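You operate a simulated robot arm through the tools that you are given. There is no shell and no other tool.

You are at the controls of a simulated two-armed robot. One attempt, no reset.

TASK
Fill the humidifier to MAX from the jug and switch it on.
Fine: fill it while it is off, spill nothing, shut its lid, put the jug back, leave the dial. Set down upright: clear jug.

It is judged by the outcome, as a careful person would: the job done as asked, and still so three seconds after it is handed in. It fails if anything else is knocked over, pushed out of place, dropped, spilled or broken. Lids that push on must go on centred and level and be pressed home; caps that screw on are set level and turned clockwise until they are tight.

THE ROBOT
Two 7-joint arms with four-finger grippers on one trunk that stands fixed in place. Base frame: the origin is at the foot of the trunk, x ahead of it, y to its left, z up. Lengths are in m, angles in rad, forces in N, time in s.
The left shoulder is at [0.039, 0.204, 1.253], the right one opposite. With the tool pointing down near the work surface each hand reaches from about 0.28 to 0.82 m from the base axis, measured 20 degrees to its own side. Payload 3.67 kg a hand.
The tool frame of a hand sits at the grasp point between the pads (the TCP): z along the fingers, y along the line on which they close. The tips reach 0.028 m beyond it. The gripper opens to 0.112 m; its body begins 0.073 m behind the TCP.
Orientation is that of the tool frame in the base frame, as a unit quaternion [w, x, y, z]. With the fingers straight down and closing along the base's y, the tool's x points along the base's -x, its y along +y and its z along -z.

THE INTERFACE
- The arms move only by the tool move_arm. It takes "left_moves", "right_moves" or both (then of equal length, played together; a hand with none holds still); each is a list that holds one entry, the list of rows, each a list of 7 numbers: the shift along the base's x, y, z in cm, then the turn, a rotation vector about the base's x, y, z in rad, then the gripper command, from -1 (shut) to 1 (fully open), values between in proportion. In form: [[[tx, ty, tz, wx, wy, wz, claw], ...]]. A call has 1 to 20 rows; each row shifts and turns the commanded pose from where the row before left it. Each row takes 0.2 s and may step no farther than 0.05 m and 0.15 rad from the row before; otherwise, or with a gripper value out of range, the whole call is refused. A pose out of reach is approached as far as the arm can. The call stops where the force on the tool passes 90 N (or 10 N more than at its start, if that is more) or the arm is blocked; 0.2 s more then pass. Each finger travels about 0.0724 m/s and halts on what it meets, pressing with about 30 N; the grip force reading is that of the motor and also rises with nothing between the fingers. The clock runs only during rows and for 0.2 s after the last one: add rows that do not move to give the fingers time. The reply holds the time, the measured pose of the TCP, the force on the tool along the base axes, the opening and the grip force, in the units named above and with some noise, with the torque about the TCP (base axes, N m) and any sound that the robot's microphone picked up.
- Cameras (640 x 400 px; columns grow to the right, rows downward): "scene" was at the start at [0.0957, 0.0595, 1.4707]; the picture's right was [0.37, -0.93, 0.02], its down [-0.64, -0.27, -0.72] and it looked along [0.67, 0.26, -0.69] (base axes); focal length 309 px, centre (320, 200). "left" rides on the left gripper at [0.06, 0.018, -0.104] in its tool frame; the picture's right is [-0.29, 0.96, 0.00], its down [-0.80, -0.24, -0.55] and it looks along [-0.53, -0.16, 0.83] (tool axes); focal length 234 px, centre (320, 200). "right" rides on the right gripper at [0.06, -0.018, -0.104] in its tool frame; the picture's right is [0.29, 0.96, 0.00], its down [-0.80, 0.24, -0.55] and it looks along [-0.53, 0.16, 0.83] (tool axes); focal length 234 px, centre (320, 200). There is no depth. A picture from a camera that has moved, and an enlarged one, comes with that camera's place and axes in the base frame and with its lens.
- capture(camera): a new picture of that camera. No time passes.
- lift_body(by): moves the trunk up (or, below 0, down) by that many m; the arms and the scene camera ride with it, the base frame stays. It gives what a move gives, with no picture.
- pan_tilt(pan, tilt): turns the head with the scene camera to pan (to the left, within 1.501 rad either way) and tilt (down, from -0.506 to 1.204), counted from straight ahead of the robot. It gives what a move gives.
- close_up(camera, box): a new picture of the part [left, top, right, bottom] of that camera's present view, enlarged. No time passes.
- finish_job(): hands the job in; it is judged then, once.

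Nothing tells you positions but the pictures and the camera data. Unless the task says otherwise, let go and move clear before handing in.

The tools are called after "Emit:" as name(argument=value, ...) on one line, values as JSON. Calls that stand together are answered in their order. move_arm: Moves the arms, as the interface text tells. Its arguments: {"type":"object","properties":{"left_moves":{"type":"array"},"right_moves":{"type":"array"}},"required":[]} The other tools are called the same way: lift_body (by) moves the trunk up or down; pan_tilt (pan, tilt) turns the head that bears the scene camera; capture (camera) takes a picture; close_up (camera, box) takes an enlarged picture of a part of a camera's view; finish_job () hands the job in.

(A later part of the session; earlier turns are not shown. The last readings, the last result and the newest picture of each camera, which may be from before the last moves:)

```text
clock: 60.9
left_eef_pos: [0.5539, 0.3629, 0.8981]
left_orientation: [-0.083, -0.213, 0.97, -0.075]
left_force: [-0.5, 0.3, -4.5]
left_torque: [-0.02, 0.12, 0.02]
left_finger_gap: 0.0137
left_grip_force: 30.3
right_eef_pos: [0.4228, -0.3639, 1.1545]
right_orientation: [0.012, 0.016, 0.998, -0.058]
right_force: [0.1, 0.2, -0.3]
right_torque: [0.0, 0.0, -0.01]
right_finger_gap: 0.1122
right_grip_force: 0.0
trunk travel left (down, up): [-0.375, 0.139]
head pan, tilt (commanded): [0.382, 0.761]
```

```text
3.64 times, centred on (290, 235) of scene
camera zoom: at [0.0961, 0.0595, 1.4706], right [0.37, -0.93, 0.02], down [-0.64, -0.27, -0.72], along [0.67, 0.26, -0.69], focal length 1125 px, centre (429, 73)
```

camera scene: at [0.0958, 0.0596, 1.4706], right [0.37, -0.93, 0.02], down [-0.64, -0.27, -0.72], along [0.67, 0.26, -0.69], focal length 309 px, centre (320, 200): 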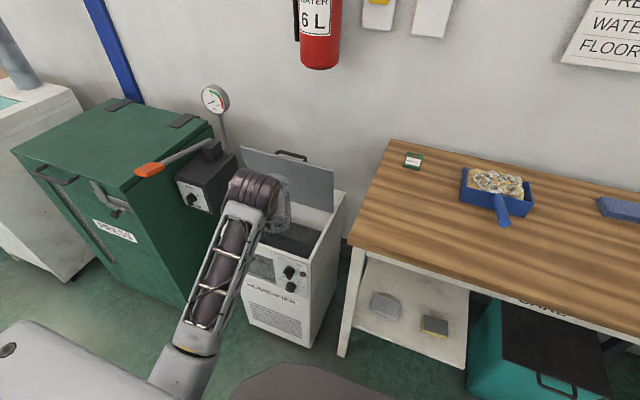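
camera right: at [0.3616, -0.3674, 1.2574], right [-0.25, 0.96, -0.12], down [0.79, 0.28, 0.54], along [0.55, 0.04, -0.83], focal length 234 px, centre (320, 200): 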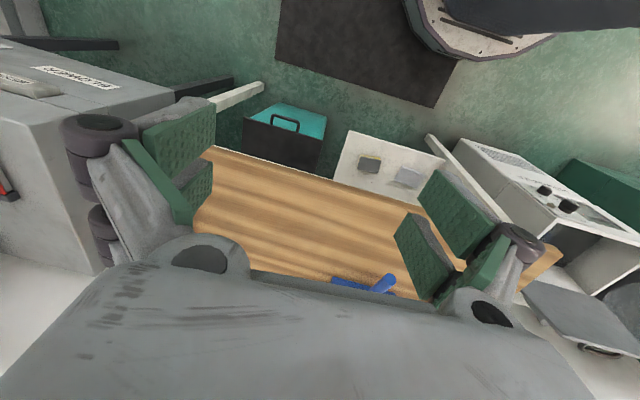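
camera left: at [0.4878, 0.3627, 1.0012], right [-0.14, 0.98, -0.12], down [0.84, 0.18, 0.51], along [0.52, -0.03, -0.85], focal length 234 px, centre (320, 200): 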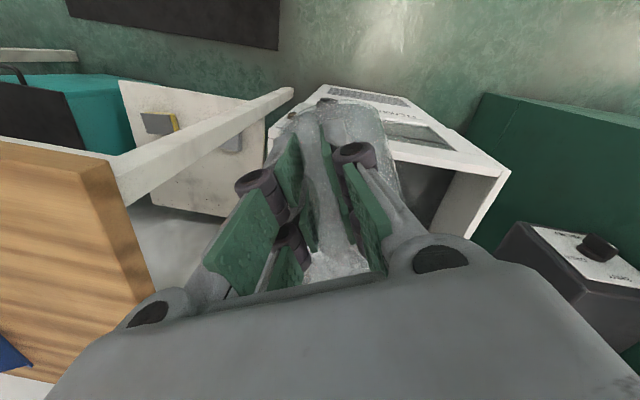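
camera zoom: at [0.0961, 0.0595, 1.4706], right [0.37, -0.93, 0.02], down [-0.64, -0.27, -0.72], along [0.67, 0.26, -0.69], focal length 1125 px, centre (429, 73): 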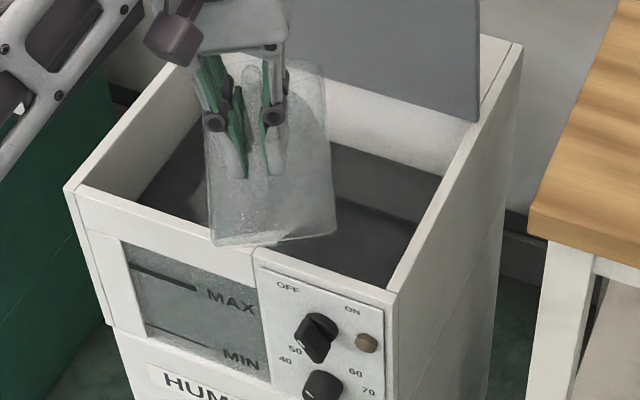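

The dark water surface in the tank has risen about 1 cm so far, and I estimate it may be close to MAX. I'll hold the tilt, check whether flow has stopped, and bring the right camera around for a level view of the window.

Emit:
move_arm(left_moves=[[[0, 0, 0, 0, 0, 0, -1], [0, 0, 0, 0, 0, 0, -1], [0, 0, 0, 0, 0, 0, -1], [0, 0, 0, 0, 0, 0, -1], [0, 0, 0, 0, 0, 0, -1]]], right_moves=[[[-1, 2, -3, 0, -0.08, 0, 1], [-1, 3, -3, 0, -0.08, 0.06, 1], [-1, 3, -3, 0, -0.08, 0.06, 1], [-1, 3, -3, 0, -0.08, 0.06, 1], [-1, 3, -3, 0, -0.08, 0.06, 1]]])

Emit:
capture(camera="right")

Emit:
close_up(camera="scene", box=[250, 195, 320, 260])

```text
clock: 62.1
left_eef_pos: [0.5557, 0.3636, 0.8979]
left_orientation: [-0.084, -0.214, 0.97, -0.076]
left_force: [0.6, 0.3, -4.9]
left_torque: [0.02, 0.11, 0.02]
left_finger_gap: 0.0136
left_grip_force: 30.2
right_eef_pos: [0.4238, -0.2163, 0.9991]
right_orientation: [0.215, -0.092, 0.971, -0.046]
right_force: [0.0, -0.2, 1.5]
right_torque: [-0.03, 0.01, 0.04]
right_finger_gap: 0.1119
right_grip_force: 0.1
right hand out of reach, approached as far as the arm can: row 4, 5
trunk travel left (down, up): [-0.375, 0.139]
head pan, tilt (commanded): [0.382, 0.761]
```

```text
taken
camera right: at [0.3289, -0.2402, 1.0691], right [-0.41, 0.88, -0.24], down [0.43, 0.42, 0.8], along [0.8, 0.22, -0.55], focal length 234 px, centre (320, 200)
```

right: 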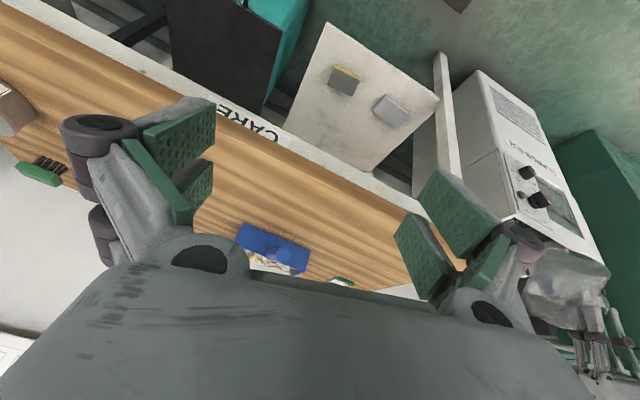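

```text
6.15 times, centred on (285, 228) of scene
camera zoom: at [0.0971, 0.0599, 1.4705], right [0.37, -0.93, 0.02], down [-0.64, -0.27, -0.72], along [0.67, 0.26, -0.69], focal length 1904 px, centre (535, 31)
```

zoom: 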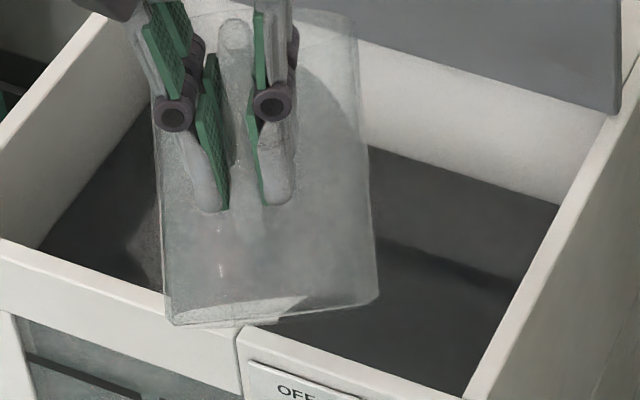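

Emit:
close_up(camera="right", box=[490, 120, 620, 260])

```text
2.86 times, centred on (555, 190) of right
camera zoom: at [0.3289, -0.2402, 1.0691], right [-0.41, 0.88, -0.24], down [0.43, 0.42, 0.8], along [0.8, 0.22, -0.55], focal length 669 px, centre (-351, 229)
```

zoom: 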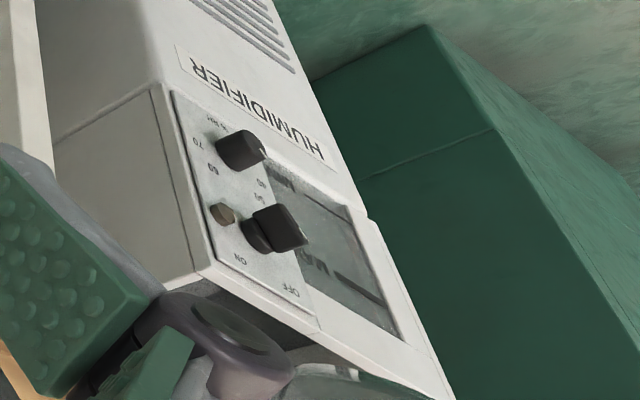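

Emit:
close_up(camera="scene", box=[296, 190, 346, 262])

Emit:
close_up(camera="scene", box=[228, 215, 278, 285])

```text
5.56 times, centred on (321, 226) of scene
camera zoom: at [0.0971, 0.0599, 1.4705], right [0.37, -0.93, 0.02], down [-0.64, -0.27, -0.72], along [0.67, 0.26, -0.69], focal length 1719 px, centre (314, 56)
```

zoom: 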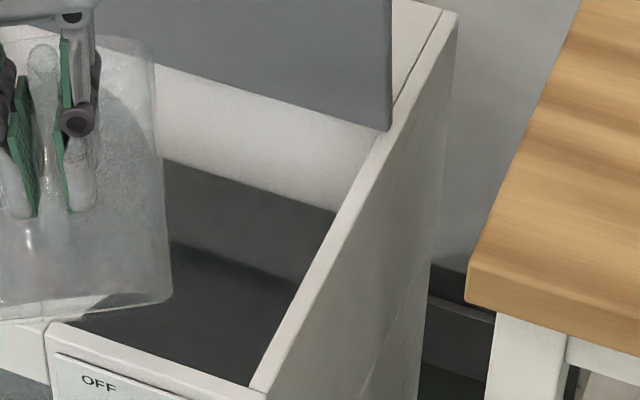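

```text
5.71 times, centred on (253, 250) of scene
camera zoom: at [0.0971, 0.0599, 1.4705], right [0.37, -0.93, 0.02], down [-0.64, -0.27, -0.72], along [0.67, 0.26, -0.69], focal length 1768 px, centre (703, -86)
```

zoom: 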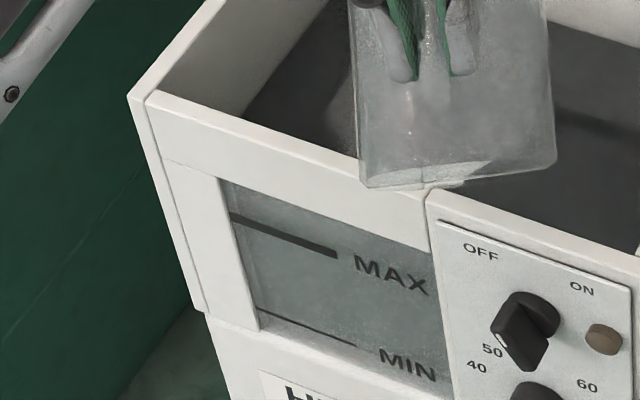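

Emit:
close_up(camera="scene", box=[226, 192, 276, 232])

Emit:
close_up(camera="scene", box=[228, 222, 272, 262])

```text
10.00 times, centred on (251, 212) of scene
camera zoom: at [0.0971, 0.0599, 1.4705], right [0.37, -0.93, 0.02], down [-0.64, -0.27, -0.72], along [0.67, 0.26, -0.69], focal length 3094 px, centre (1010, 80)
```

zoom: 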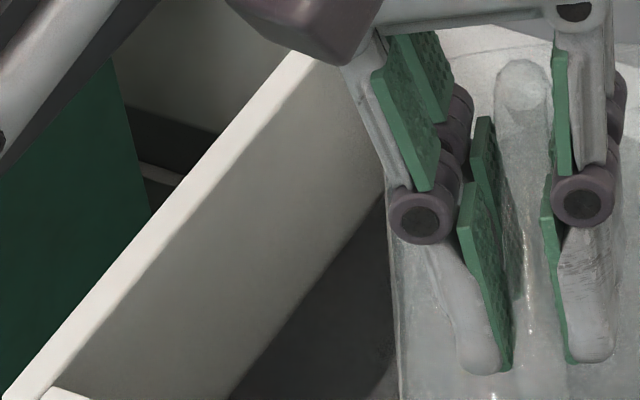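

```text
10.00 times, centred on (250, 242) of scene
camera zoom: at [0.0971, 0.0599, 1.4705], right [0.37, -0.93, 0.02], down [-0.64, -0.27, -0.72], along [0.67, 0.26, -0.69], focal length 3094 px, centre (1020, -220)
```

zoom: 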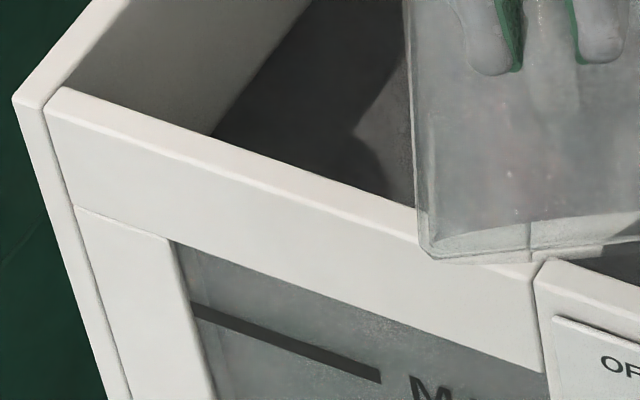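

I need to be sure of the level relative to MAX before pouring more. I'll take maximum zooms of the window around the MAX bar.

Emit:
close_up(camera="scene", box=[234, 244, 254, 258])

Emit:
close_up(camera="scene", box=[250, 252, 278, 274])

Emit:
close_up(camera="left", box=[370, 120, 470, 180])

Emit:
close_up(camera="right", box=[540, 175, 590, 225])

```text
16.00 times, centred on (244, 251) of scene
camera zoom: at [0.0971, 0.0599, 1.4705], right [0.37, -0.93, 0.02], down [-0.64, -0.27, -0.72], along [0.67, 0.26, -0.69], focal length 4950 px, centre (1536, -616)
```

zoom: 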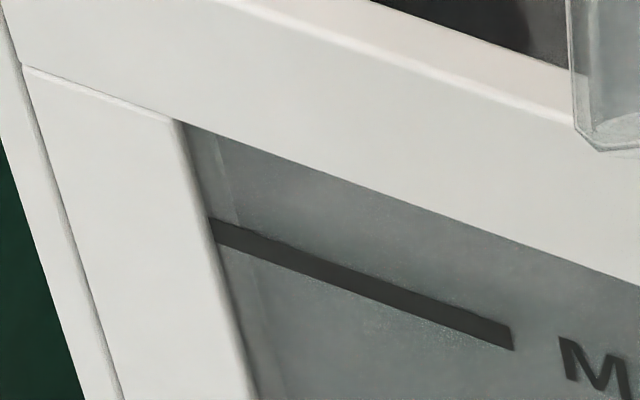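

```text
16.00 times, centred on (264, 263) of scene
camera zoom: at [0.0971, 0.0599, 1.4705], right [0.37, -0.93, 0.02], down [-0.64, -0.27, -0.72], along [0.67, 0.26, -0.69], focal length 4950 px, centre (1216, -808)
```

zoom: 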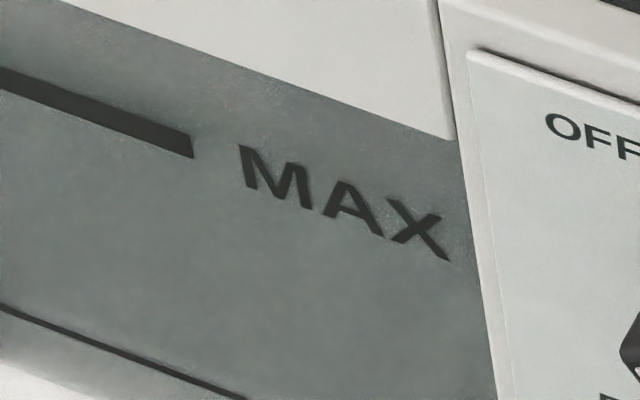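

```text
6.40 times, centred on (420, 150) of left
camera zoom: at [0.508, 0.3751, 1.0081], right [-0.15, 0.97, -0.16], down [0.89, 0.21, 0.41], along [0.44, -0.08, -0.9], focal length 1499 px, centre (-320, 520)
```

zoom: 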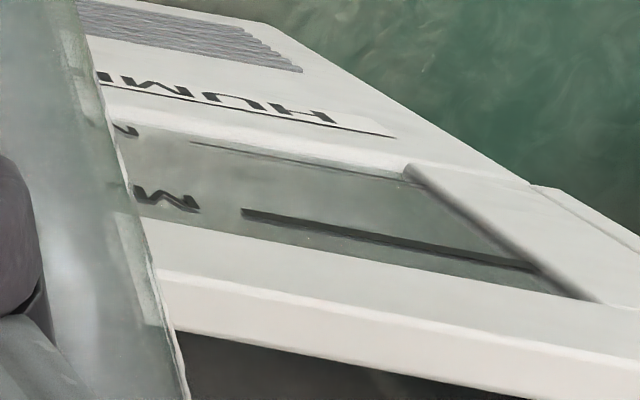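

```text
8.00 times, centred on (565, 200) of right
camera zoom: at [0.3289, -0.2402, 1.0691], right [-0.41, 0.88, -0.24], down [0.43, 0.42, 0.8], along [0.8, 0.22, -0.55], focal length 1873 px, centre (-1640, 200)
```

zoom: 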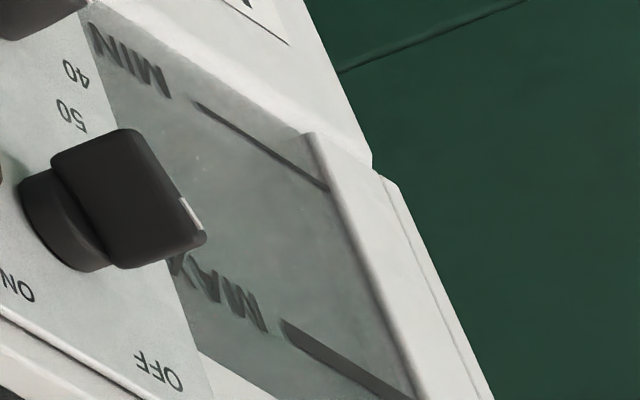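

By geometry the water surface now looks to be around the MAX mark, and flow has stopped. I'll level the jug over the tank before deciding on more.

Emit:
move_arm(left_moves=[[[-0.13, -0.077, 0.05, 0.0371, -0.0594, 0, -1], [-0.13, -0.077, 0.05, 0.0371, -0.0594, 0, -1], [-0.13, -0.077, 0.05, 0.0371, -0.0594, 0, -1], [-0.13, -0.077, 0.05, 0.0371, -0.0594, 0, -1], [-0.13, -0.077, 0.05, 0.0371, -0.0594, 0, -1], [-0.13, -0.077, 0.05, 0.0371, -0.0594, 0, -1], [-0.13, -0.077, 0.05, 0.0371, -0.0594, 0, -1], [-0.13, -0.077, 0.1, 0.0371, -0.0594, 0, -1], [-0.13, -0.077, 0.1, 0.0371, -0.0594, 0, -1], [-0.13, -0.077, 0.1, 0.0371, -0.0594, 0, -1], [-0.13, -0.077, 0.1, 0.0371, -0.0594, 0, -1], [-0.13, -0.077, 0.1, 0.0371, -0.0594, 0, -1], [-0.13, -0.077, 0.1, 0.0371, -0.0594, 0, -1], [-0.13, -0.077, 0.1, 0.0371, -0.0594, 0, -1], [0, 0, 0, 0, 0, 0, -1], [0, 0, 0, 0, 0, 0, -1]]])

Emit:
capture(camera="scene")

Emit:
capture(camera="left")

```text
clock: 65.5
left_eef_pos: [0.5348, 0.3516, 0.9089]
left_orientation: [0.368, -0.18, 0.908, 0.091]
left_force: [-0.2, 0.1, -4.7]
left_torque: [-0.16, 0.25, -0.01]
left_finger_gap: 0.0136
left_grip_force: 30.5
right_eef_pos: [0.4214, -0.2165, 0.9978]
right_orientation: [0.214, -0.091, 0.971, -0.048]
right_force: [0.3, 0.0, -0.1]
right_torque: [0.02, -0.03, -0.02]
right_finger_gap: 0.1119
right_grip_force: 0.1
trunk travel left (down, up): [-0.375, 0.139]
head pan, tilt (commanded): [0.382, 0.761]
```

```text
taken
camera scene: at [0.0958, 0.0595, 1.4706], right [0.37, -0.93, 0.02], down [-0.64, -0.27, -0.72], along [0.67, 0.26, -0.69], focal length 309 px, centre (320, 200)
```

scene: 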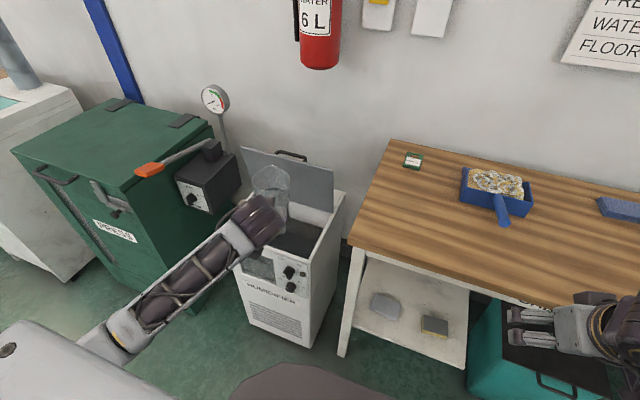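

```text
taken
camera left: at [0.4226, 0.3229, 0.9417], right [-0.18, 0.95, 0.23], down [0.27, -0.18, 0.95], along [0.94, 0.24, -0.23], focal length 234 px, centre (320, 200)
```

left: 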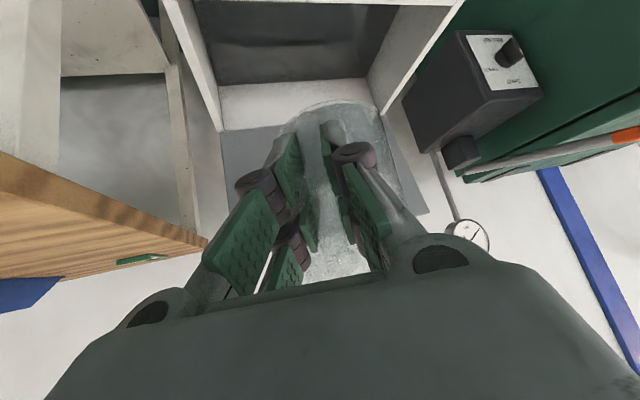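

Emit:
close_up(camera="left", box=[180, 0, 420, 150])

Emit:
close_up(camera="scene", box=[240, 150, 340, 260])

```text
2.67 times, centred on (300, 75) of left
camera zoom: at [0.4226, 0.3229, 0.9417], right [-0.18, 0.95, 0.23], down [0.27, -0.18, 0.95], along [0.94, 0.24, -0.23], focal length 624 px, centre (373, 533)
```

zoom: 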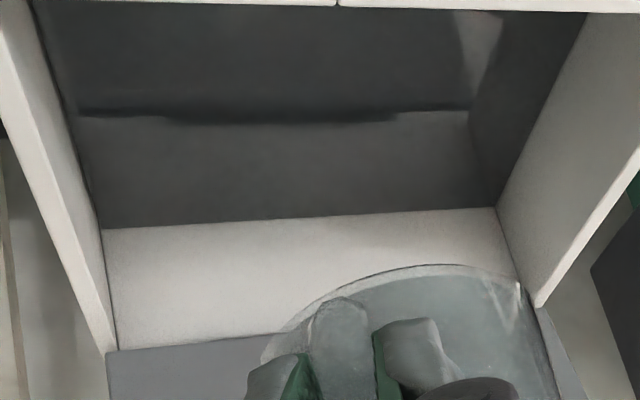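

```text
3.64 times, centred on (290, 205) of scene
camera zoom: at [0.0958, 0.0595, 1.4706], right [0.37, -0.93, 0.02], down [-0.64, -0.27, -0.72], along [0.67, 0.26, -0.69], focal length 1125 px, centre (429, 182)
```

zoom: 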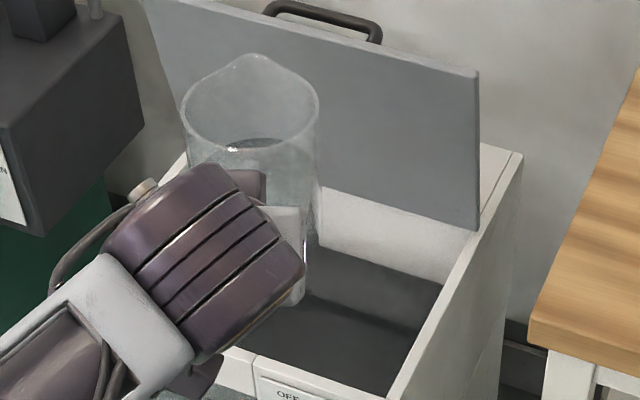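

This view shows that the dark area is a mirror-like water surface at about z≈0.62, which matches the MAX height of about 0.617. I'll set the jug back on the bench now and then inspect the level properly at eye height.

Emit:
move_arm(left_moves=[[[0.2, -0.4, 0.8, 0, 0, 0, -1], [0.5, -1.2, 1.2, 0, 0, 0, -1], [0.6, -1.4, 1.2, 0, 0, 0, -1], [0.7, -1.6, 1.0, 0, 0, 0, -1], [0.86, -1.75, 0.5, 0, 0, 0, -1], [0.86, -1.75, 0.4, 0, 0, 0, -1], [0.86, -1.75, 0.4, 0, 0, 0, -1], [0.86, -1.75, 0.4, 0, 0, 0, -1], [0.86, -1.75, 0.4, 0, 0, 0, -1], [0.86, -1.75, 0.4, 0, 0, 0, -1], [0.86, -1.75, 0.4, 0, 0, 0, -1], [0.86, -1.75, 0.3, 0, 0, 0, -1], [0.86, -1.75, 0.3, 0, 0, 0, -1], [0.8, -1.7, 0, 0, 0, 0, -1], [0.8, -1.7, 0, 0, 0, 0, -1], [0.7, -1.5, 0, 0, 0, 0, -1], [0.5, -1.2, 0, 0, 0, 0, -1], [0, 0, 0, 0, 0, 0, -1]]])

Emit:
capture(camera="scene")

Emit:
capture(camera="left")

```text
clock: 69.3
left_eef_pos: [0.6621, 0.0924, 0.9851]
left_orientation: [0.367, -0.18, 0.907, 0.096]
left_force: [-0.2, -0.3, -4.8]
left_torque: [-0.16, 0.28, -0.01]
left_finger_gap: 0.0137
left_grip_force: 29.9
right_eef_pos: [0.4227, -0.216, 0.9979]
right_orientation: [0.214, -0.092, 0.971, -0.048]
right_force: [-0.8, 0.5, -0.5]
right_torque: [0.01, 0.01, 0.0]
right_finger_gap: 0.112
right_grip_force: 0.1
trunk travel left (down, up): [-0.375, 0.139]
head pan, tilt (commanded): [0.382, 0.761]
```

```text
taken
camera scene: at [0.0959, 0.0592, 1.4706], right [0.37, -0.93, 0.02], down [-0.64, -0.27, -0.72], along [0.67, 0.26, -0.69], focal length 309 px, centre (320, 200)
```

scene: 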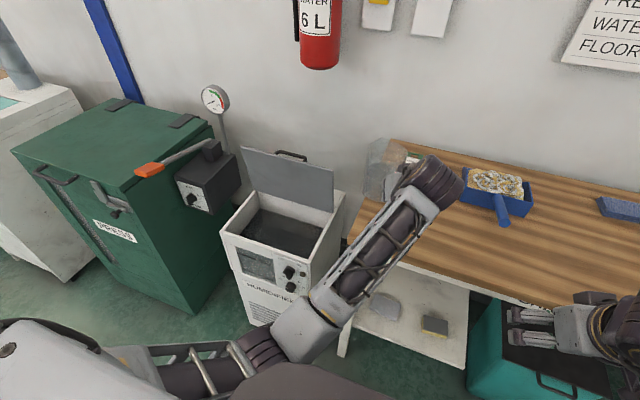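

```text
taken
camera left: at [0.55, 0.0623, 1.0174], right [-0.19, 0.95, 0.24], down [0.27, -0.19, 0.94], along [0.94, 0.24, -0.23], focal length 234 px, centre (320, 200)
```

left: 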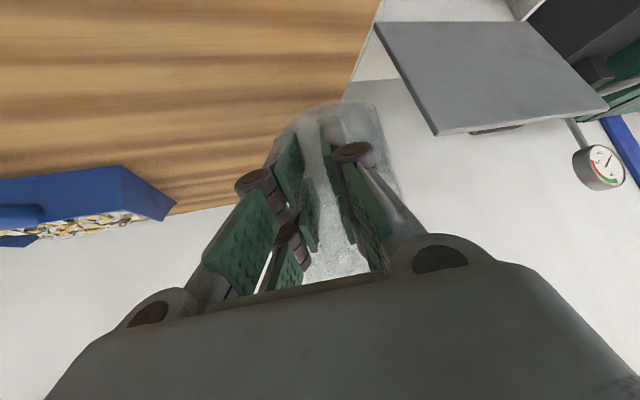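

Emit:
close_up(camera="scene", box=[230, 180, 350, 290])

Emit:
close_up(camera="scene", box=[236, 190, 286, 262])

```text
3.64 times, centred on (290, 235) of scene
camera zoom: at [0.0959, 0.0592, 1.4706], right [0.37, -0.93, 0.02], down [-0.64, -0.27, -0.72], along [0.67, 0.26, -0.69], focal length 1125 px, centre (429, 73)
```

zoom: 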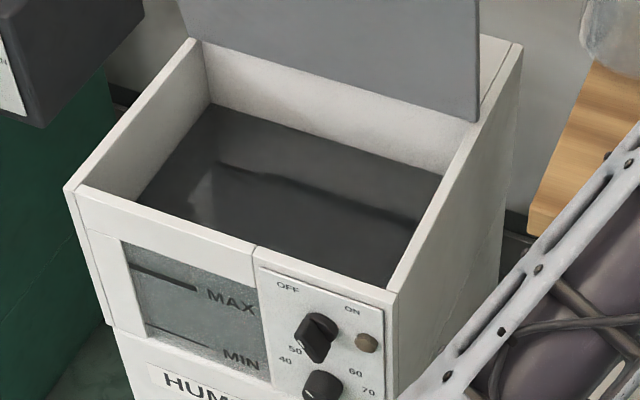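

```text
5.56 times, centred on (261, 226) of scene
camera zoom: at [0.0959, 0.0592, 1.4706], right [0.37, -0.93, 0.02], down [-0.64, -0.27, -0.72], along [0.67, 0.26, -0.69], focal length 1719 px, centre (648, 56)
```

zoom: 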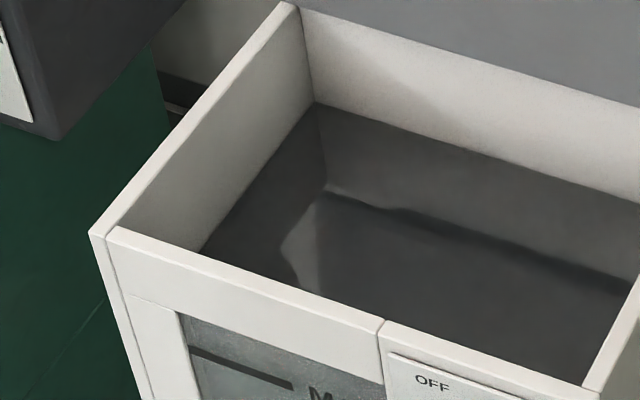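

The jug's remaining water is steady, and the tank surface has risen about 2.2 cm, to roughly the MAX height or a few millimetres under. I'll set the jug down at its original spot and then check the level at eye height.

Emit:
move_arm(left_moves=[[[0.4, -1.0, 0, 0, 0, 0, -1], [0.65, -1.6, 0, 0, 0, 0, -1], [0.65, -1.6, 0, 0, 0, 0, -1], [0.5, -1.2, 0, 0, 0, 0, -1], [0.2, -0.5, 0, 0, 0, 0, -1], [0, 0, 0, 0, 0, 0, -1], [0, 0, -1, 0, 0, 0, -1], [0, 0, -1, 0, 0, 0, -1], [0, 0, -1, 0, 0, 0, -1], [0, 0, 0, 0, 0, 0, -1]]])

Emit:
capture(camera="left")

Emit:
close_up(camera="scene", box=[340, 130, 540, 270])

```text
clock: 71.7
left_eef_pos: [0.7094, 0.0946, 0.9479]
left_orientation: [0.389, -0.185, 0.887, 0.165]
left_force: [-0.5, -0.6, -4.7]
left_torque: [-0.17, 0.32, 0.01]
left_finger_gap: 0.0134
left_grip_force: 29.8
right_eef_pos: [0.4212, -0.2354, 0.9928]
right_orientation: [0.217, -0.089, 0.971, -0.039]
right_force: [0.0, 0.4, 0.7]
right_torque: [0.03, -0.02, 0.01]
right_finger_gap: 0.1118
right_grip_force: 0.1
trunk travel left (down, up): [-0.375, 0.139]
head pan, tilt (commanded): [0.382, 0.761]
stopped in row 10 (left hand): the arm was blocked; the commanded pose is now the measured one
```

```text
taken
camera left: at [0.5976, 0.0536, 0.9725], right [-0.26, 0.9, 0.36], down [0.26, -0.29, 0.92], along [0.93, 0.33, -0.16], focal length 234 px, centre (320, 200)
```

left: 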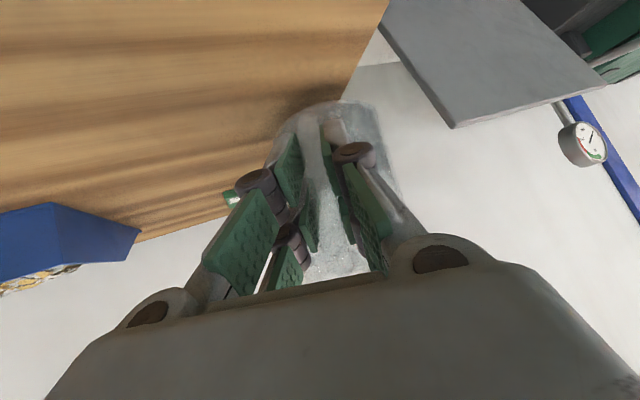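

```text
2.86 times, centred on (440, 200) of scene
camera zoom: at [0.0961, 0.0577, 1.4707], right [0.37, -0.93, 0.02], down [-0.64, -0.27, -0.72], along [0.67, 0.26, -0.69], focal length 884 px, centre (-23, 200)
```

zoom: 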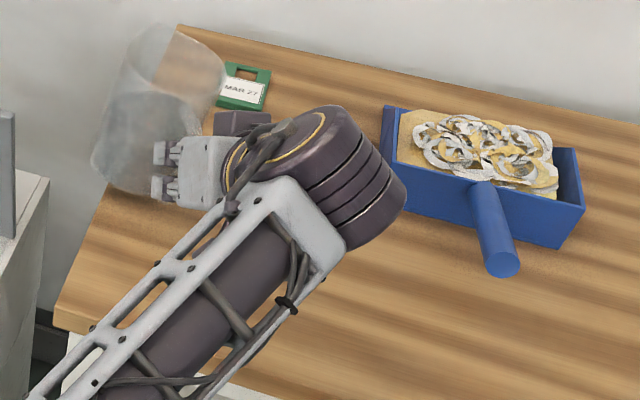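

The left arm is being blocked, most likely touching the right hand, which I'd left nearer than on the first trip. I'll lift the jug slightly and move the right hand away first.

Emit:
move_arm(left_moves=[[[0, 0, 0.8, 0, 0, 0, -1], [0, 0, 0.8, 0, 0, 0, -1], [0, 0, 0, 0, 0, 0, -1], [0, 0, 0, 0, 0, 0, -1], [0, 0, 0, 0, 0, 0, -1]]], right_moves=[[[-0.3, -3, 1.5, 0, 0, 0, 1], [-0.3, -3.5, 2, 0, 0.05, 0, 1], [0, -3.5, 3, 0, 0.08, 0, 1], [0, -3, 3, 0, 0.1, 0, 1], [0, -2, 3, 0, 0.1, 0, 1]]])

Emit:
capture(camera="scene")

Emit:
capture(camera="right")

```text
clock: 72.9
left_eef_pos: [0.7113, 0.1053, 0.9649]
left_orientation: [0.39, -0.19, 0.885, 0.17]
left_force: [0.3, 0.3, -5.1]
left_torque: [-0.15, 0.28, 0.01]
left_finger_gap: 0.0136
left_grip_force: 31.0
right_eef_pos: [0.4269, -0.3824, 1.1178]
right_orientation: [0.052, -0.095, 0.994, -0.024]
right_force: [-0.4, -0.5, 0.0]
right_torque: [0.04, 0.01, -0.02]
right_finger_gap: 0.1121
right_grip_force: 0.1
right hand out of reach, approached as far as the arm can: row 1
trunk travel left (down, up): [-0.375, 0.139]
head pan, tilt (commanded): [0.382, 0.761]
```

```text
taken
camera scene: at [0.0967, 0.0584, 1.4706], right [0.37, -0.93, 0.02], down [-0.64, -0.27, -0.72], along [0.67, 0.26, -0.69], focal length 309 px, centre (320, 200)
```

scene: 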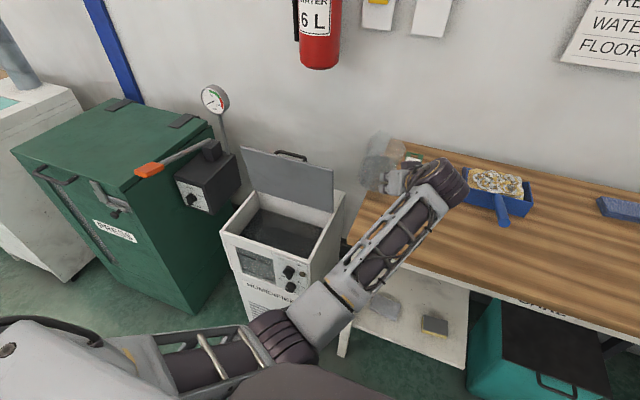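

```text
taken
camera right: at [0.361, -0.408, 1.2151], right [-0.46, 0.88, -0.08], down [0.67, 0.41, 0.62], along [0.58, 0.23, -0.78], focal length 234 px, centre (320, 200)
```

right: 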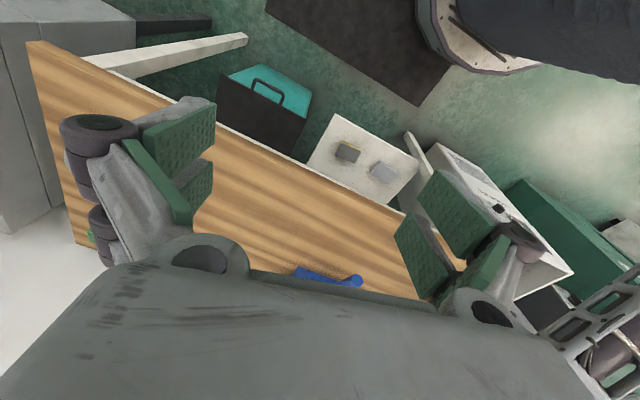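

The right hand is clear now. The left elbow has sunk low against the robot's own body, so I'll raise the jug straight up to free it before continuing.

Emit:
move_arm(left_moves=[[[-0.3, 0.3, 1.2, 0, 0, 0, -1], [-0.3, 0.3, 1.5, 0, 0, 0, -1], [-0.3, 0.3, 1.5, 0, 0, 0, -1], [-0.3, 0, 1.5, 0, 0, 0, -1], [0, 0, 1.5, 0, 0, 0, -1], [0, 0, 1.5, 0, 0, 0, -1], [0, 0, 1.5, 0, 0, 0, -1], [0, 0, 1.0, 0, 0, 0, -1], [0, 0, 0, 0, 0, 0, -1]]])

Emit:
capture(camera="scene")

Emit:
capture(camera="left")

```text
clock: 75.1
left_eef_pos: [0.7081, 0.1415, 1.0671]
left_orientation: [0.394, -0.194, 0.87, 0.224]
left_force: [-0.6, -0.3, -3.8]
left_torque: [-0.16, 0.31, 0.03]
left_finger_gap: 0.0136
left_grip_force: 30.1
right_eef_pos: [0.4268, -0.4032, 1.11]
right_orientation: [0.056, -0.091, 0.994, -0.017]
right_force: [-0.7, 0.6, -0.2]
right_torque: [0.02, 0.0, 0.03]
right_finger_gap: 0.1117
right_grip_force: 0.1
trunk travel left (down, up): [-0.375, 0.139]
head pan, tilt (commanded): [0.382, 0.761]
stopped in row 9 (left hand): the arm was blocked; the commanded pose is now the measured one
```

```text
taken
camera scene: at [0.0963, 0.0577, 1.4707], right [0.37, -0.93, 0.02], down [-0.64, -0.27, -0.72], along [0.67, 0.26, -0.69], focal length 309 px, centre (320, 200)
```

scene: 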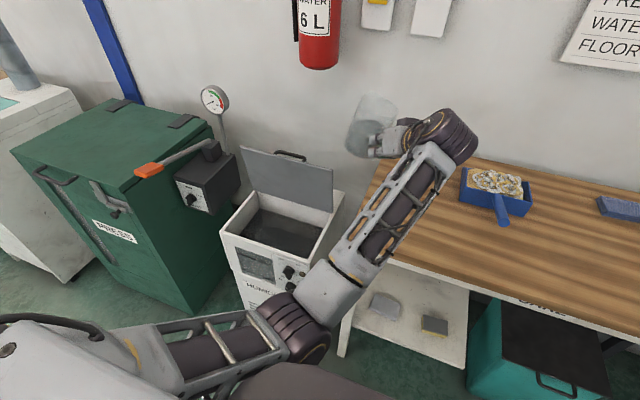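

```text
taken
camera left: at [0.599, 0.0914, 1.0863], right [-0.31, 0.84, 0.45], down [0.28, -0.37, 0.89], along [0.91, 0.4, -0.12], focal length 234 px, centre (320, 200)
```

left: 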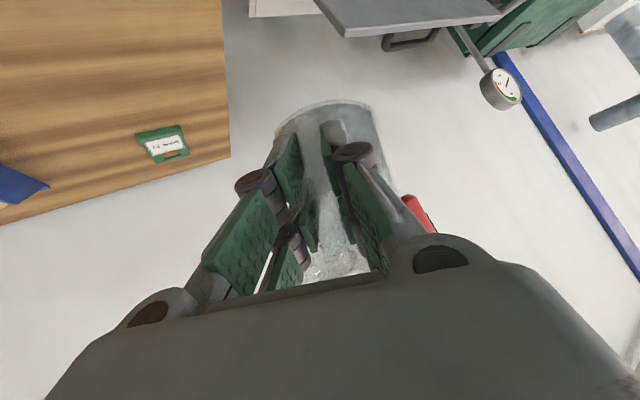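

The jug has leaned about 14° because the arm is jammed in this posture. Rotating the hand clockwise should free the elbow and let it come from the left, so I'll do that slowly.

Emit:
move_arm(left_moves=[[[0, 0.5, 0, 0, 0, -0.08, -1], [0, 0.5, 0, -0.02, 0, -0.1, -1], [0, 0.5, 0, -0.02, 0, -0.1, -1], [0, 0.5, 0, -0.02, 0, -0.1, -1], [0, 0.5, 0, 0, 0, -0.1, -1], [0, 0, 0, 0, 0, 0, -1]]])

Emit:
capture(camera="scene")

```text
clock: 76.5
left_eef_pos: [0.7049, 0.1605, 1.0695]
left_orientation: [0.427, 0.008, 0.9, 0.089]
left_force: [0.6, -0.6, -4.8]
left_torque: [-0.06, 0.34, -0.02]
left_finger_gap: 0.0135
left_grip_force: 30.2
right_eef_pos: [0.4277, -0.4014, 1.11]
right_orientation: [0.057, -0.094, 0.994, -0.018]
right_force: [1.1, 0.4, 0.5]
right_torque: [0.0, 0.01, 0.02]
right_finger_gap: 0.1121
right_grip_force: 0.0
trunk travel left (down, up): [-0.375, 0.139]
head pan, tilt (commanded): [0.382, 0.761]
```

```text
taken
camera scene: at [0.0961, 0.0589, 1.4706], right [0.37, -0.93, 0.02], down [-0.64, -0.27, -0.72], along [0.67, 0.26, -0.69], focal length 309 px, centre (320, 200)
```

scene: 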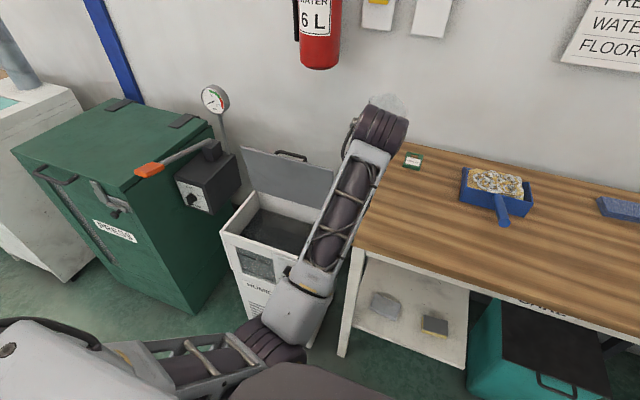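

Emit:
move_arm(left_moves=[[[0, 0, 0, -0.0475, 0.0356, 0, -1], [0, 0, 0, -0.0475, 0.0356, 0, -1], [0, 0, 0, -0.0475, 0.0356, 0, -1], [0, 0, 0, 0, 0, -0.1, -1], [0, 0, 0, 0, 0, -0.1, -1], [0, 0, 0, 0, 0, -0.1, -1], [0, 0, 0, 0, 0, 0, -1]]])

Emit:
capture(camera="scene")

Emit:
capture(camera="left")

```text
clock: 78.1
left_eef_pos: [0.7062, 0.1596, 1.0691]
left_orientation: [0.378, 0.121, 0.917, -0.033]
left_force: [-0.2, -0.4, -4.4]
left_torque: [0.07, 0.36, 0.0]
left_finger_gap: 0.0132
left_grip_force: 30.0
right_eef_pos: [0.4274, -0.4005, 1.11]
right_orientation: [0.056, -0.094, 0.994, -0.017]
right_force: [-0.5, 0.2, 0.0]
right_torque: [-0.03, 0.01, 0.02]
right_finger_gap: 0.1122
right_grip_force: 0.0
trunk travel left (down, up): [-0.375, 0.139]
head pan, tilt (commanded): [0.382, 0.761]
```

```text
taken
camera scene: at [0.0958, 0.0587, 1.4706], right [0.37, -0.93, 0.02], down [-0.64, -0.27, -0.72], along [0.67, 0.26, -0.69], focal length 309 px, centre (320, 200)
```

scene: 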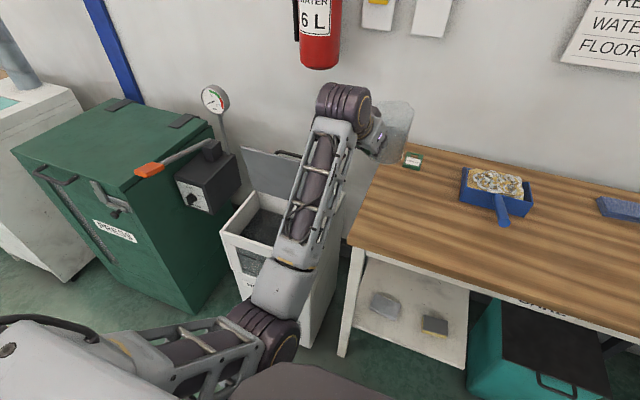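

```text
taken
camera left: at [0.598, 0.2056, 1.1017], right [0.43, 0.87, 0.23], down [0.11, -0.31, 0.95], along [0.89, -0.39, -0.23], focal length 234 px, centre (320, 200)
```

left: 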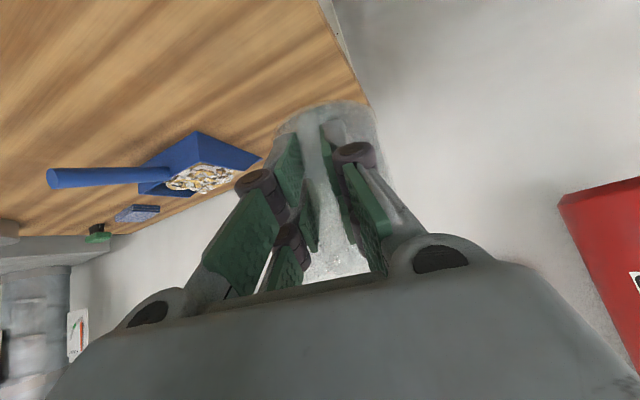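

The jug is level again and the elbow is free. I'll place it at its original spot (centre 0.764, 0.075) with the handle turned about 37° so the arm stays comfortable.

Emit:
move_arm(left_moves=[[[-0.3, -0.8, 0, 0, 0, 0, -1], [-0.5, -1.5, 0, 0, 0, 0, -1], [-0.5, -1.5, 0, 0, 0, 0, -1], [-0.5, -1.5, 0, 0, 0, 0, -1], [-0.5, -1.5, -0.5, 0, 0, 0, -1], [-0.3, -0.8, -1.2, 0, 0, 0, -1], [0, 0, -1.5, 0, 0, 0, -1], [0, 0, -1.5, 0, 0, 0, -1], [0, 0, -1.5, 0, 0, 0, -1], [0, 0, -1.5, 0, 0, 0, -1], [0, 0, 0, 0, 0, 0, -1]]])

Emit:
capture(camera="scene")

Emit:
capture(camera="left")

```text
clock: 80.5
left_eef_pos: [0.6802, 0.0839, 0.9931]
left_orientation: [0.377, 0.12, 0.918, -0.032]
left_force: [0.6, 0.2, -4.9]
left_torque: [0.04, 0.31, -0.01]
left_finger_gap: 0.0135
left_grip_force: 29.8
right_eef_pos: [0.4267, -0.4004, 1.1109]
right_orientation: [0.055, -0.093, 0.994, -0.018]
right_force: [0.1, -0.3, 0.1]
right_torque: [-0.02, 0.02, 0.05]
right_finger_gap: 0.112
right_grip_force: 0.1
trunk travel left (down, up): [-0.375, 0.139]
head pan, tilt (commanded): [0.382, 0.761]
```

```text
taken
camera scene: at [0.0958, 0.0587, 1.4706], right [0.37, -0.93, 0.02], down [-0.64, -0.27, -0.72], along [0.67, 0.26, -0.69], focal length 309 px, centre (320, 200)
```

scene: 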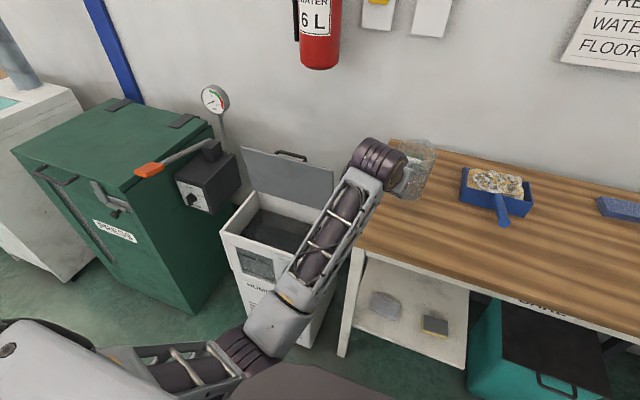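

```text
taken
camera left: at [0.5723, 0.13, 1.0253], right [0.43, 0.87, 0.23], down [0.11, -0.31, 0.95], along [0.89, -0.38, -0.23], focal length 234 px, centre (320, 200)
```

left: 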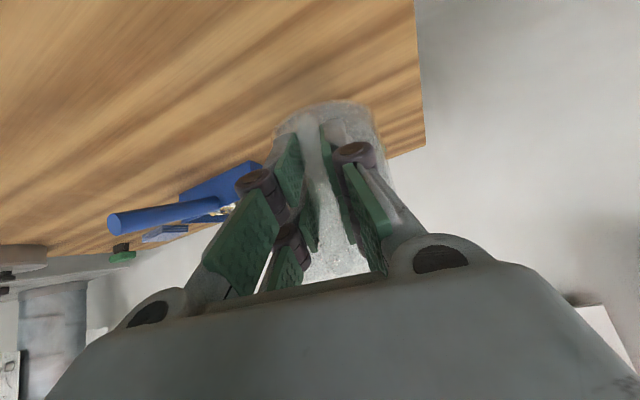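

Emit:
move_arm(left_moves=[[[0, 0, -1.2, 0, 0, 0, -1], [0, 0, -1.2, 0, 0, 0, -1], [0, 0, -1.2, 0, 0, 0, -1], [0, 0, -1.0, 0, 0, 0, -1], [0, 0, -0.5, 0, 0, 0, -1], [0, 0, 0, 0, 0, 0, -1]]])

Emit:
close_up(camera="scene", box=[360, 120, 460, 220])

Emit:
capture(camera="right")

```text
clock: 81.9
left_eef_pos: [0.6793, 0.0848, 0.941]
left_orientation: [0.378, 0.121, 0.917, -0.032]
left_force: [0.1, -0.4, -4.2]
left_torque: [0.07, 0.34, 0.0]
left_finger_gap: 0.0133
left_grip_force: 30.3
right_eef_pos: [0.427, -0.4004, 1.1104]
right_orientation: [0.056, -0.093, 0.994, -0.018]
right_force: [-0.2, 0.0, 0.2]
right_torque: [-0.01, -0.01, -0.01]
right_finger_gap: 0.1121
right_grip_force: 0.1
trunk travel left (down, up): [-0.375, 0.139]
head pan, tilt (commanded): [0.382, 0.761]
```

```text
4.00 times, centred on (410, 170) of scene
camera zoom: at [0.0959, 0.0589, 1.4706], right [0.37, -0.93, 0.02], down [-0.64, -0.27, -0.72], along [0.67, 0.26, -0.69], focal length 1238 px, centre (-40, 320)
```

zoom: 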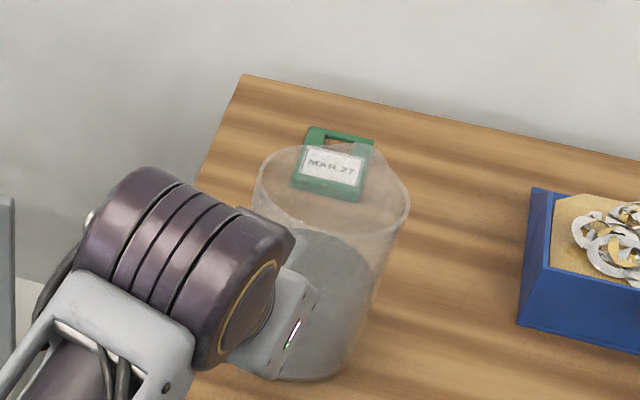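

```text
taken
camera right: at [0.3606, -0.427, 1.2074], right [-0.46, 0.89, -0.08], down [0.67, 0.4, 0.63], along [0.58, 0.24, -0.78], focal length 234 px, centre (320, 200)
```

right: 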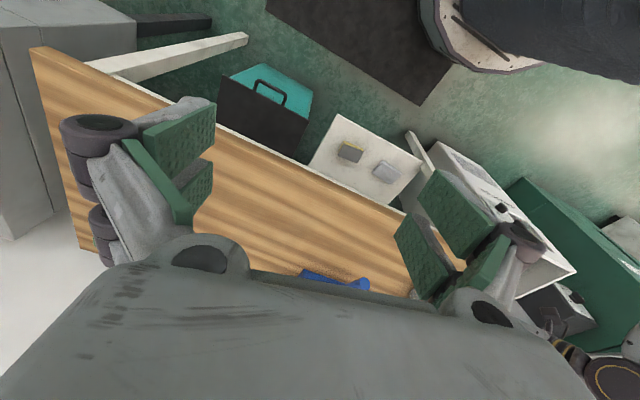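

Emit:
move_arm(left_moves=[[[0, 0, -0.25, 0, 0, 0, -1], [0, 0, -0.25, 0, 0, 0, -1], [0, 0, 0, 0, 0, 0, -1]]])

```text
clock: 82.7
left_eef_pos: [0.6792, 0.0834, 0.9389]
left_orientation: [0.38, 0.121, 0.916, -0.033]
left_force: [-1.0, 0.4, 6.3]
left_torque: [-0.42, -0.8, 0.05]
left_finger_gap: 0.0138
left_grip_force: 30.2
right_eef_pos: [0.4252, -0.4005, 1.111]
right_orientation: [0.058, -0.094, 0.994, -0.019]
right_force: [-0.2, -1.2, 0.4]
right_torque: [0.0, 0.01, 0.0]
right_finger_gap: 0.1121
right_grip_force: 0.1
trunk travel left (down, up): [-0.375, 0.139]
head pan, tilt (commanded): [0.382, 0.761]
```

The jug has touched the bench. I'll ease the pressure, open the fingers gently and check that it stands.

Emit:
move_arm(left_moves=[[[0, 0, 0.15, 0, 0, 0, -1], [0, 0, 0, 0, 0, 0, -0.7], [0, 0, 0, 0, 0, 0, -0.4], [0, 0, 0, 0, 0, 0, 0], [0, 0, 0, 0, 0, 0, 0.3], [0, 0, 0, 0, 0, 0, 0.3]]])

Emit:
capture(camera="left")

Emit:
close_up(camera="scene", box=[360, 120, 460, 220])

```text
clock: 84.1
left_eef_pos: [0.6788, 0.0837, 0.939]
left_orientation: [0.378, 0.121, 0.917, -0.033]
left_force: [-0.2, -0.6, 0.1]
left_torque: [0.0, -0.02, -0.02]
left_finger_gap: 0.073
left_grip_force: 0.0
right_eef_pos: [0.4265, -0.3999, 1.1104]
right_orientation: [0.055, -0.094, 0.994, -0.018]
right_force: [0.1, -0.2, 0.5]
right_torque: [0.02, -0.04, 0.02]
right_finger_gap: 0.1118
right_grip_force: 0.0
trunk travel left (down, up): [-0.375, 0.139]
head pan, tilt (commanded): [0.382, 0.761]
```

```text
taken
camera left: at [0.5719, 0.1296, 0.9709], right [0.43, 0.87, 0.23], down [0.11, -0.31, 0.95], along [0.9, -0.38, -0.23], focal length 234 px, centre (320, 200)
```

left: 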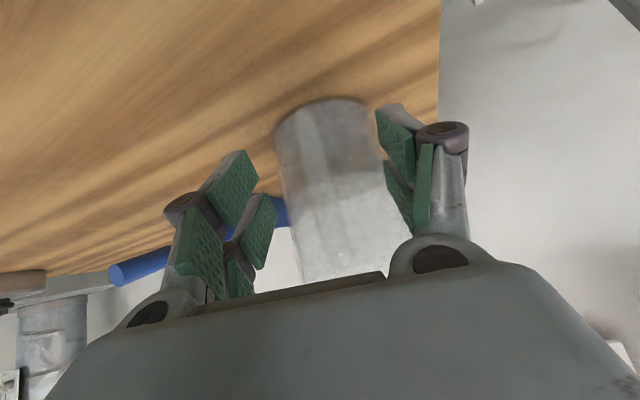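

```text
4.00 times, centred on (410, 170) of scene
camera zoom: at [0.0953, 0.0588, 1.4707], right [0.37, -0.93, 0.02], down [-0.64, -0.27, -0.72], along [0.67, 0.26, -0.69], focal length 1238 px, centre (-40, 320)
```

zoom: 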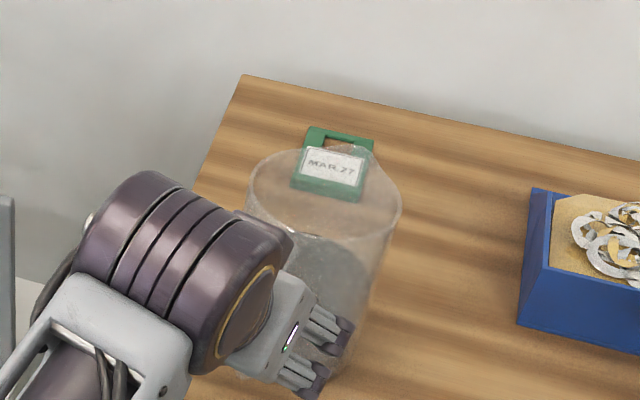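

The jug stands on its own. I'll withdraw the hand straight back along the tool axis.

Emit:
move_arm(left_moves=[[[-1.4, 0.3, 1.4, 0, 0, 0, 0.5], [-2.05, 0.46, 2.13, 0, 0, 0, 0.6], [-2.05, 0.46, 2.13, 0, 0, 0, 0.6], [-2.05, 0.46, 2.13, 0, 0, 0, 0.6], [-2.05, 0.6, 2.5, 0, 0, 0, 0.6], [0, 0, 0, 0, 0, 0, 0.6]]])

Emit:
capture(camera="left")

Emit:
capture(camera="scene")

```text
clock: 85.5
left_eef_pos: [0.5838, 0.1073, 1.041]
left_orientation: [0.379, 0.121, 0.917, -0.032]
left_force: [-0.4, -0.4, 0.2]
left_torque: [0.0, 0.03, 0.02]
left_finger_gap: 0.0899
left_grip_force: 0.0
right_eef_pos: [0.4276, -0.4008, 1.1101]
right_orientation: [0.057, -0.093, 0.994, -0.017]
right_force: [0.4, -0.6, 0.5]
right_torque: [-0.02, 0.01, -0.05]
right_finger_gap: 0.1121
right_grip_force: 0.0
trunk travel left (down, up): [-0.375, 0.139]
head pan, tilt (commanded): [0.382, 0.761]
```

```text
taken
camera left: at [0.4764, 0.1532, 1.0727], right [0.43, 0.87, 0.23], down [0.11, -0.31, 0.95], along [0.9, -0.38, -0.23], focal length 234 px, centre (320, 200)
```

left: 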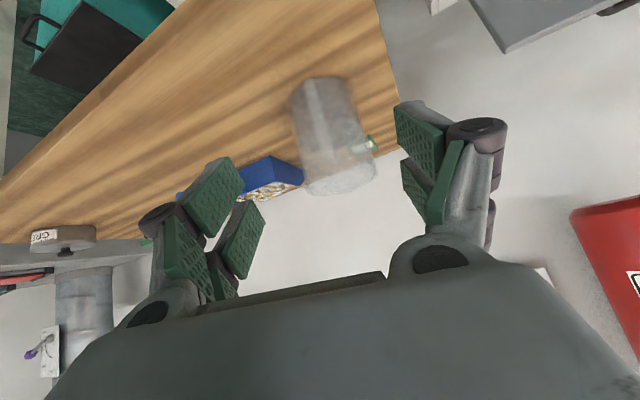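

```text
taken
camera scene: at [0.0956, 0.0588, 1.4706], right [0.37, -0.93, 0.02], down [-0.64, -0.27, -0.72], along [0.67, 0.26, -0.69], focal length 309 px, centre (320, 200)
```

scene: 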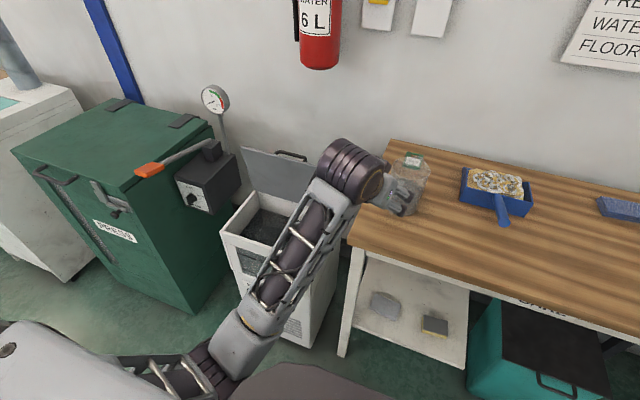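

The jug is back in place and the hand is free. Next I'll bring the left camera low in front of the humidifier to see the water level through the window at eye height.

Emit:
move_arm(left_moves=[[[-2, 2.5, 0, 0, 0, 0.027, 0.6], [-2, 3.2, -1.2, 0, 0, 0.027, 0.6], [-2, 3.2, -1.5, 0, 0, 0.027, 0.6], [-2, 3.2, -1.5, 0, 0, 0.027, 0.6], [-2, 3.2, -1.5, 0, 0, 0.027, 0.6], [-2, 3.2, -1.5, 0, 0, 0.027, 0.6], [-2, 3.2, -1.5, 0, 0, 0.027, 0.6], [-2, 3.2, -1.5, 0, 0, 0.027, 0.6], [-1.5, 3, -2, 0, 0, 0, 0.6], [-1.5, 3, -3, 0, 0, 0, 0.6], [-1, 2, -3.5, 0, 0, 0, 0.6], [0, 0, 0, 0, 0, 0, 0.6]]])

Emit:
capture(camera="left")

Emit:
capture(camera="scene")

```text
clock: 88.1
left_eef_pos: [0.3836, 0.4386, 0.8539]
left_orientation: [0.38, 0.02, 0.925, 0.009]
left_force: [0.2, -0.2, -0.3]
left_torque: [0.01, 0.02, 0.03]
left_finger_gap: 0.0895
left_grip_force: 0.1
right_eef_pos: [0.4271, -0.4018, 1.111]
right_orientation: [0.057, -0.094, 0.994, -0.017]
right_force: [0.5, 0.6, 0.6]
right_torque: [0.01, 0.01, 0.02]
right_finger_gap: 0.1121
right_grip_force: 0.1
trunk travel left (down, up): [-0.375, 0.139]
head pan, tilt (commanded): [0.382, 0.761]
```

```text
taken
camera left: at [0.2693, 0.4602, 0.8867], right [0.23, 0.94, 0.23], down [0.17, -0.27, 0.95], along [0.96, -0.18, -0.23], focal length 234 px, centre (320, 200)
```

left: 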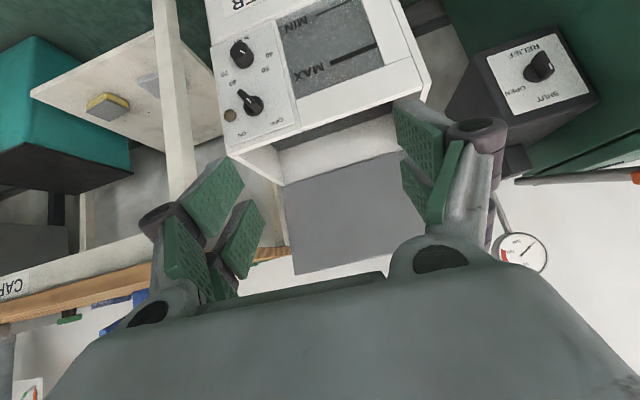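

```text
taken
camera scene: at [0.0953, 0.0586, 1.4707], right [0.37, -0.93, 0.02], down [-0.64, -0.27, -0.72], along [0.67, 0.26, -0.69], focal length 309 px, centre (320, 200)
```

scene: 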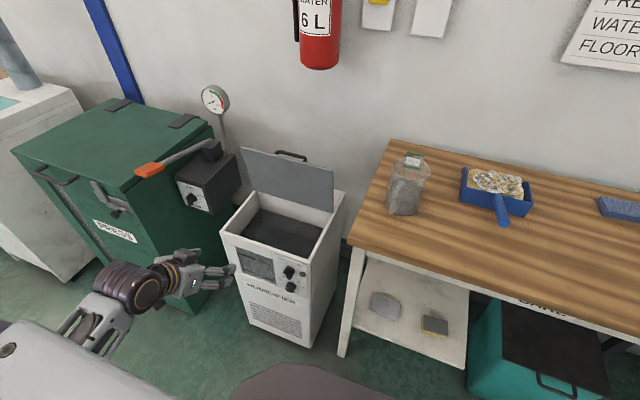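

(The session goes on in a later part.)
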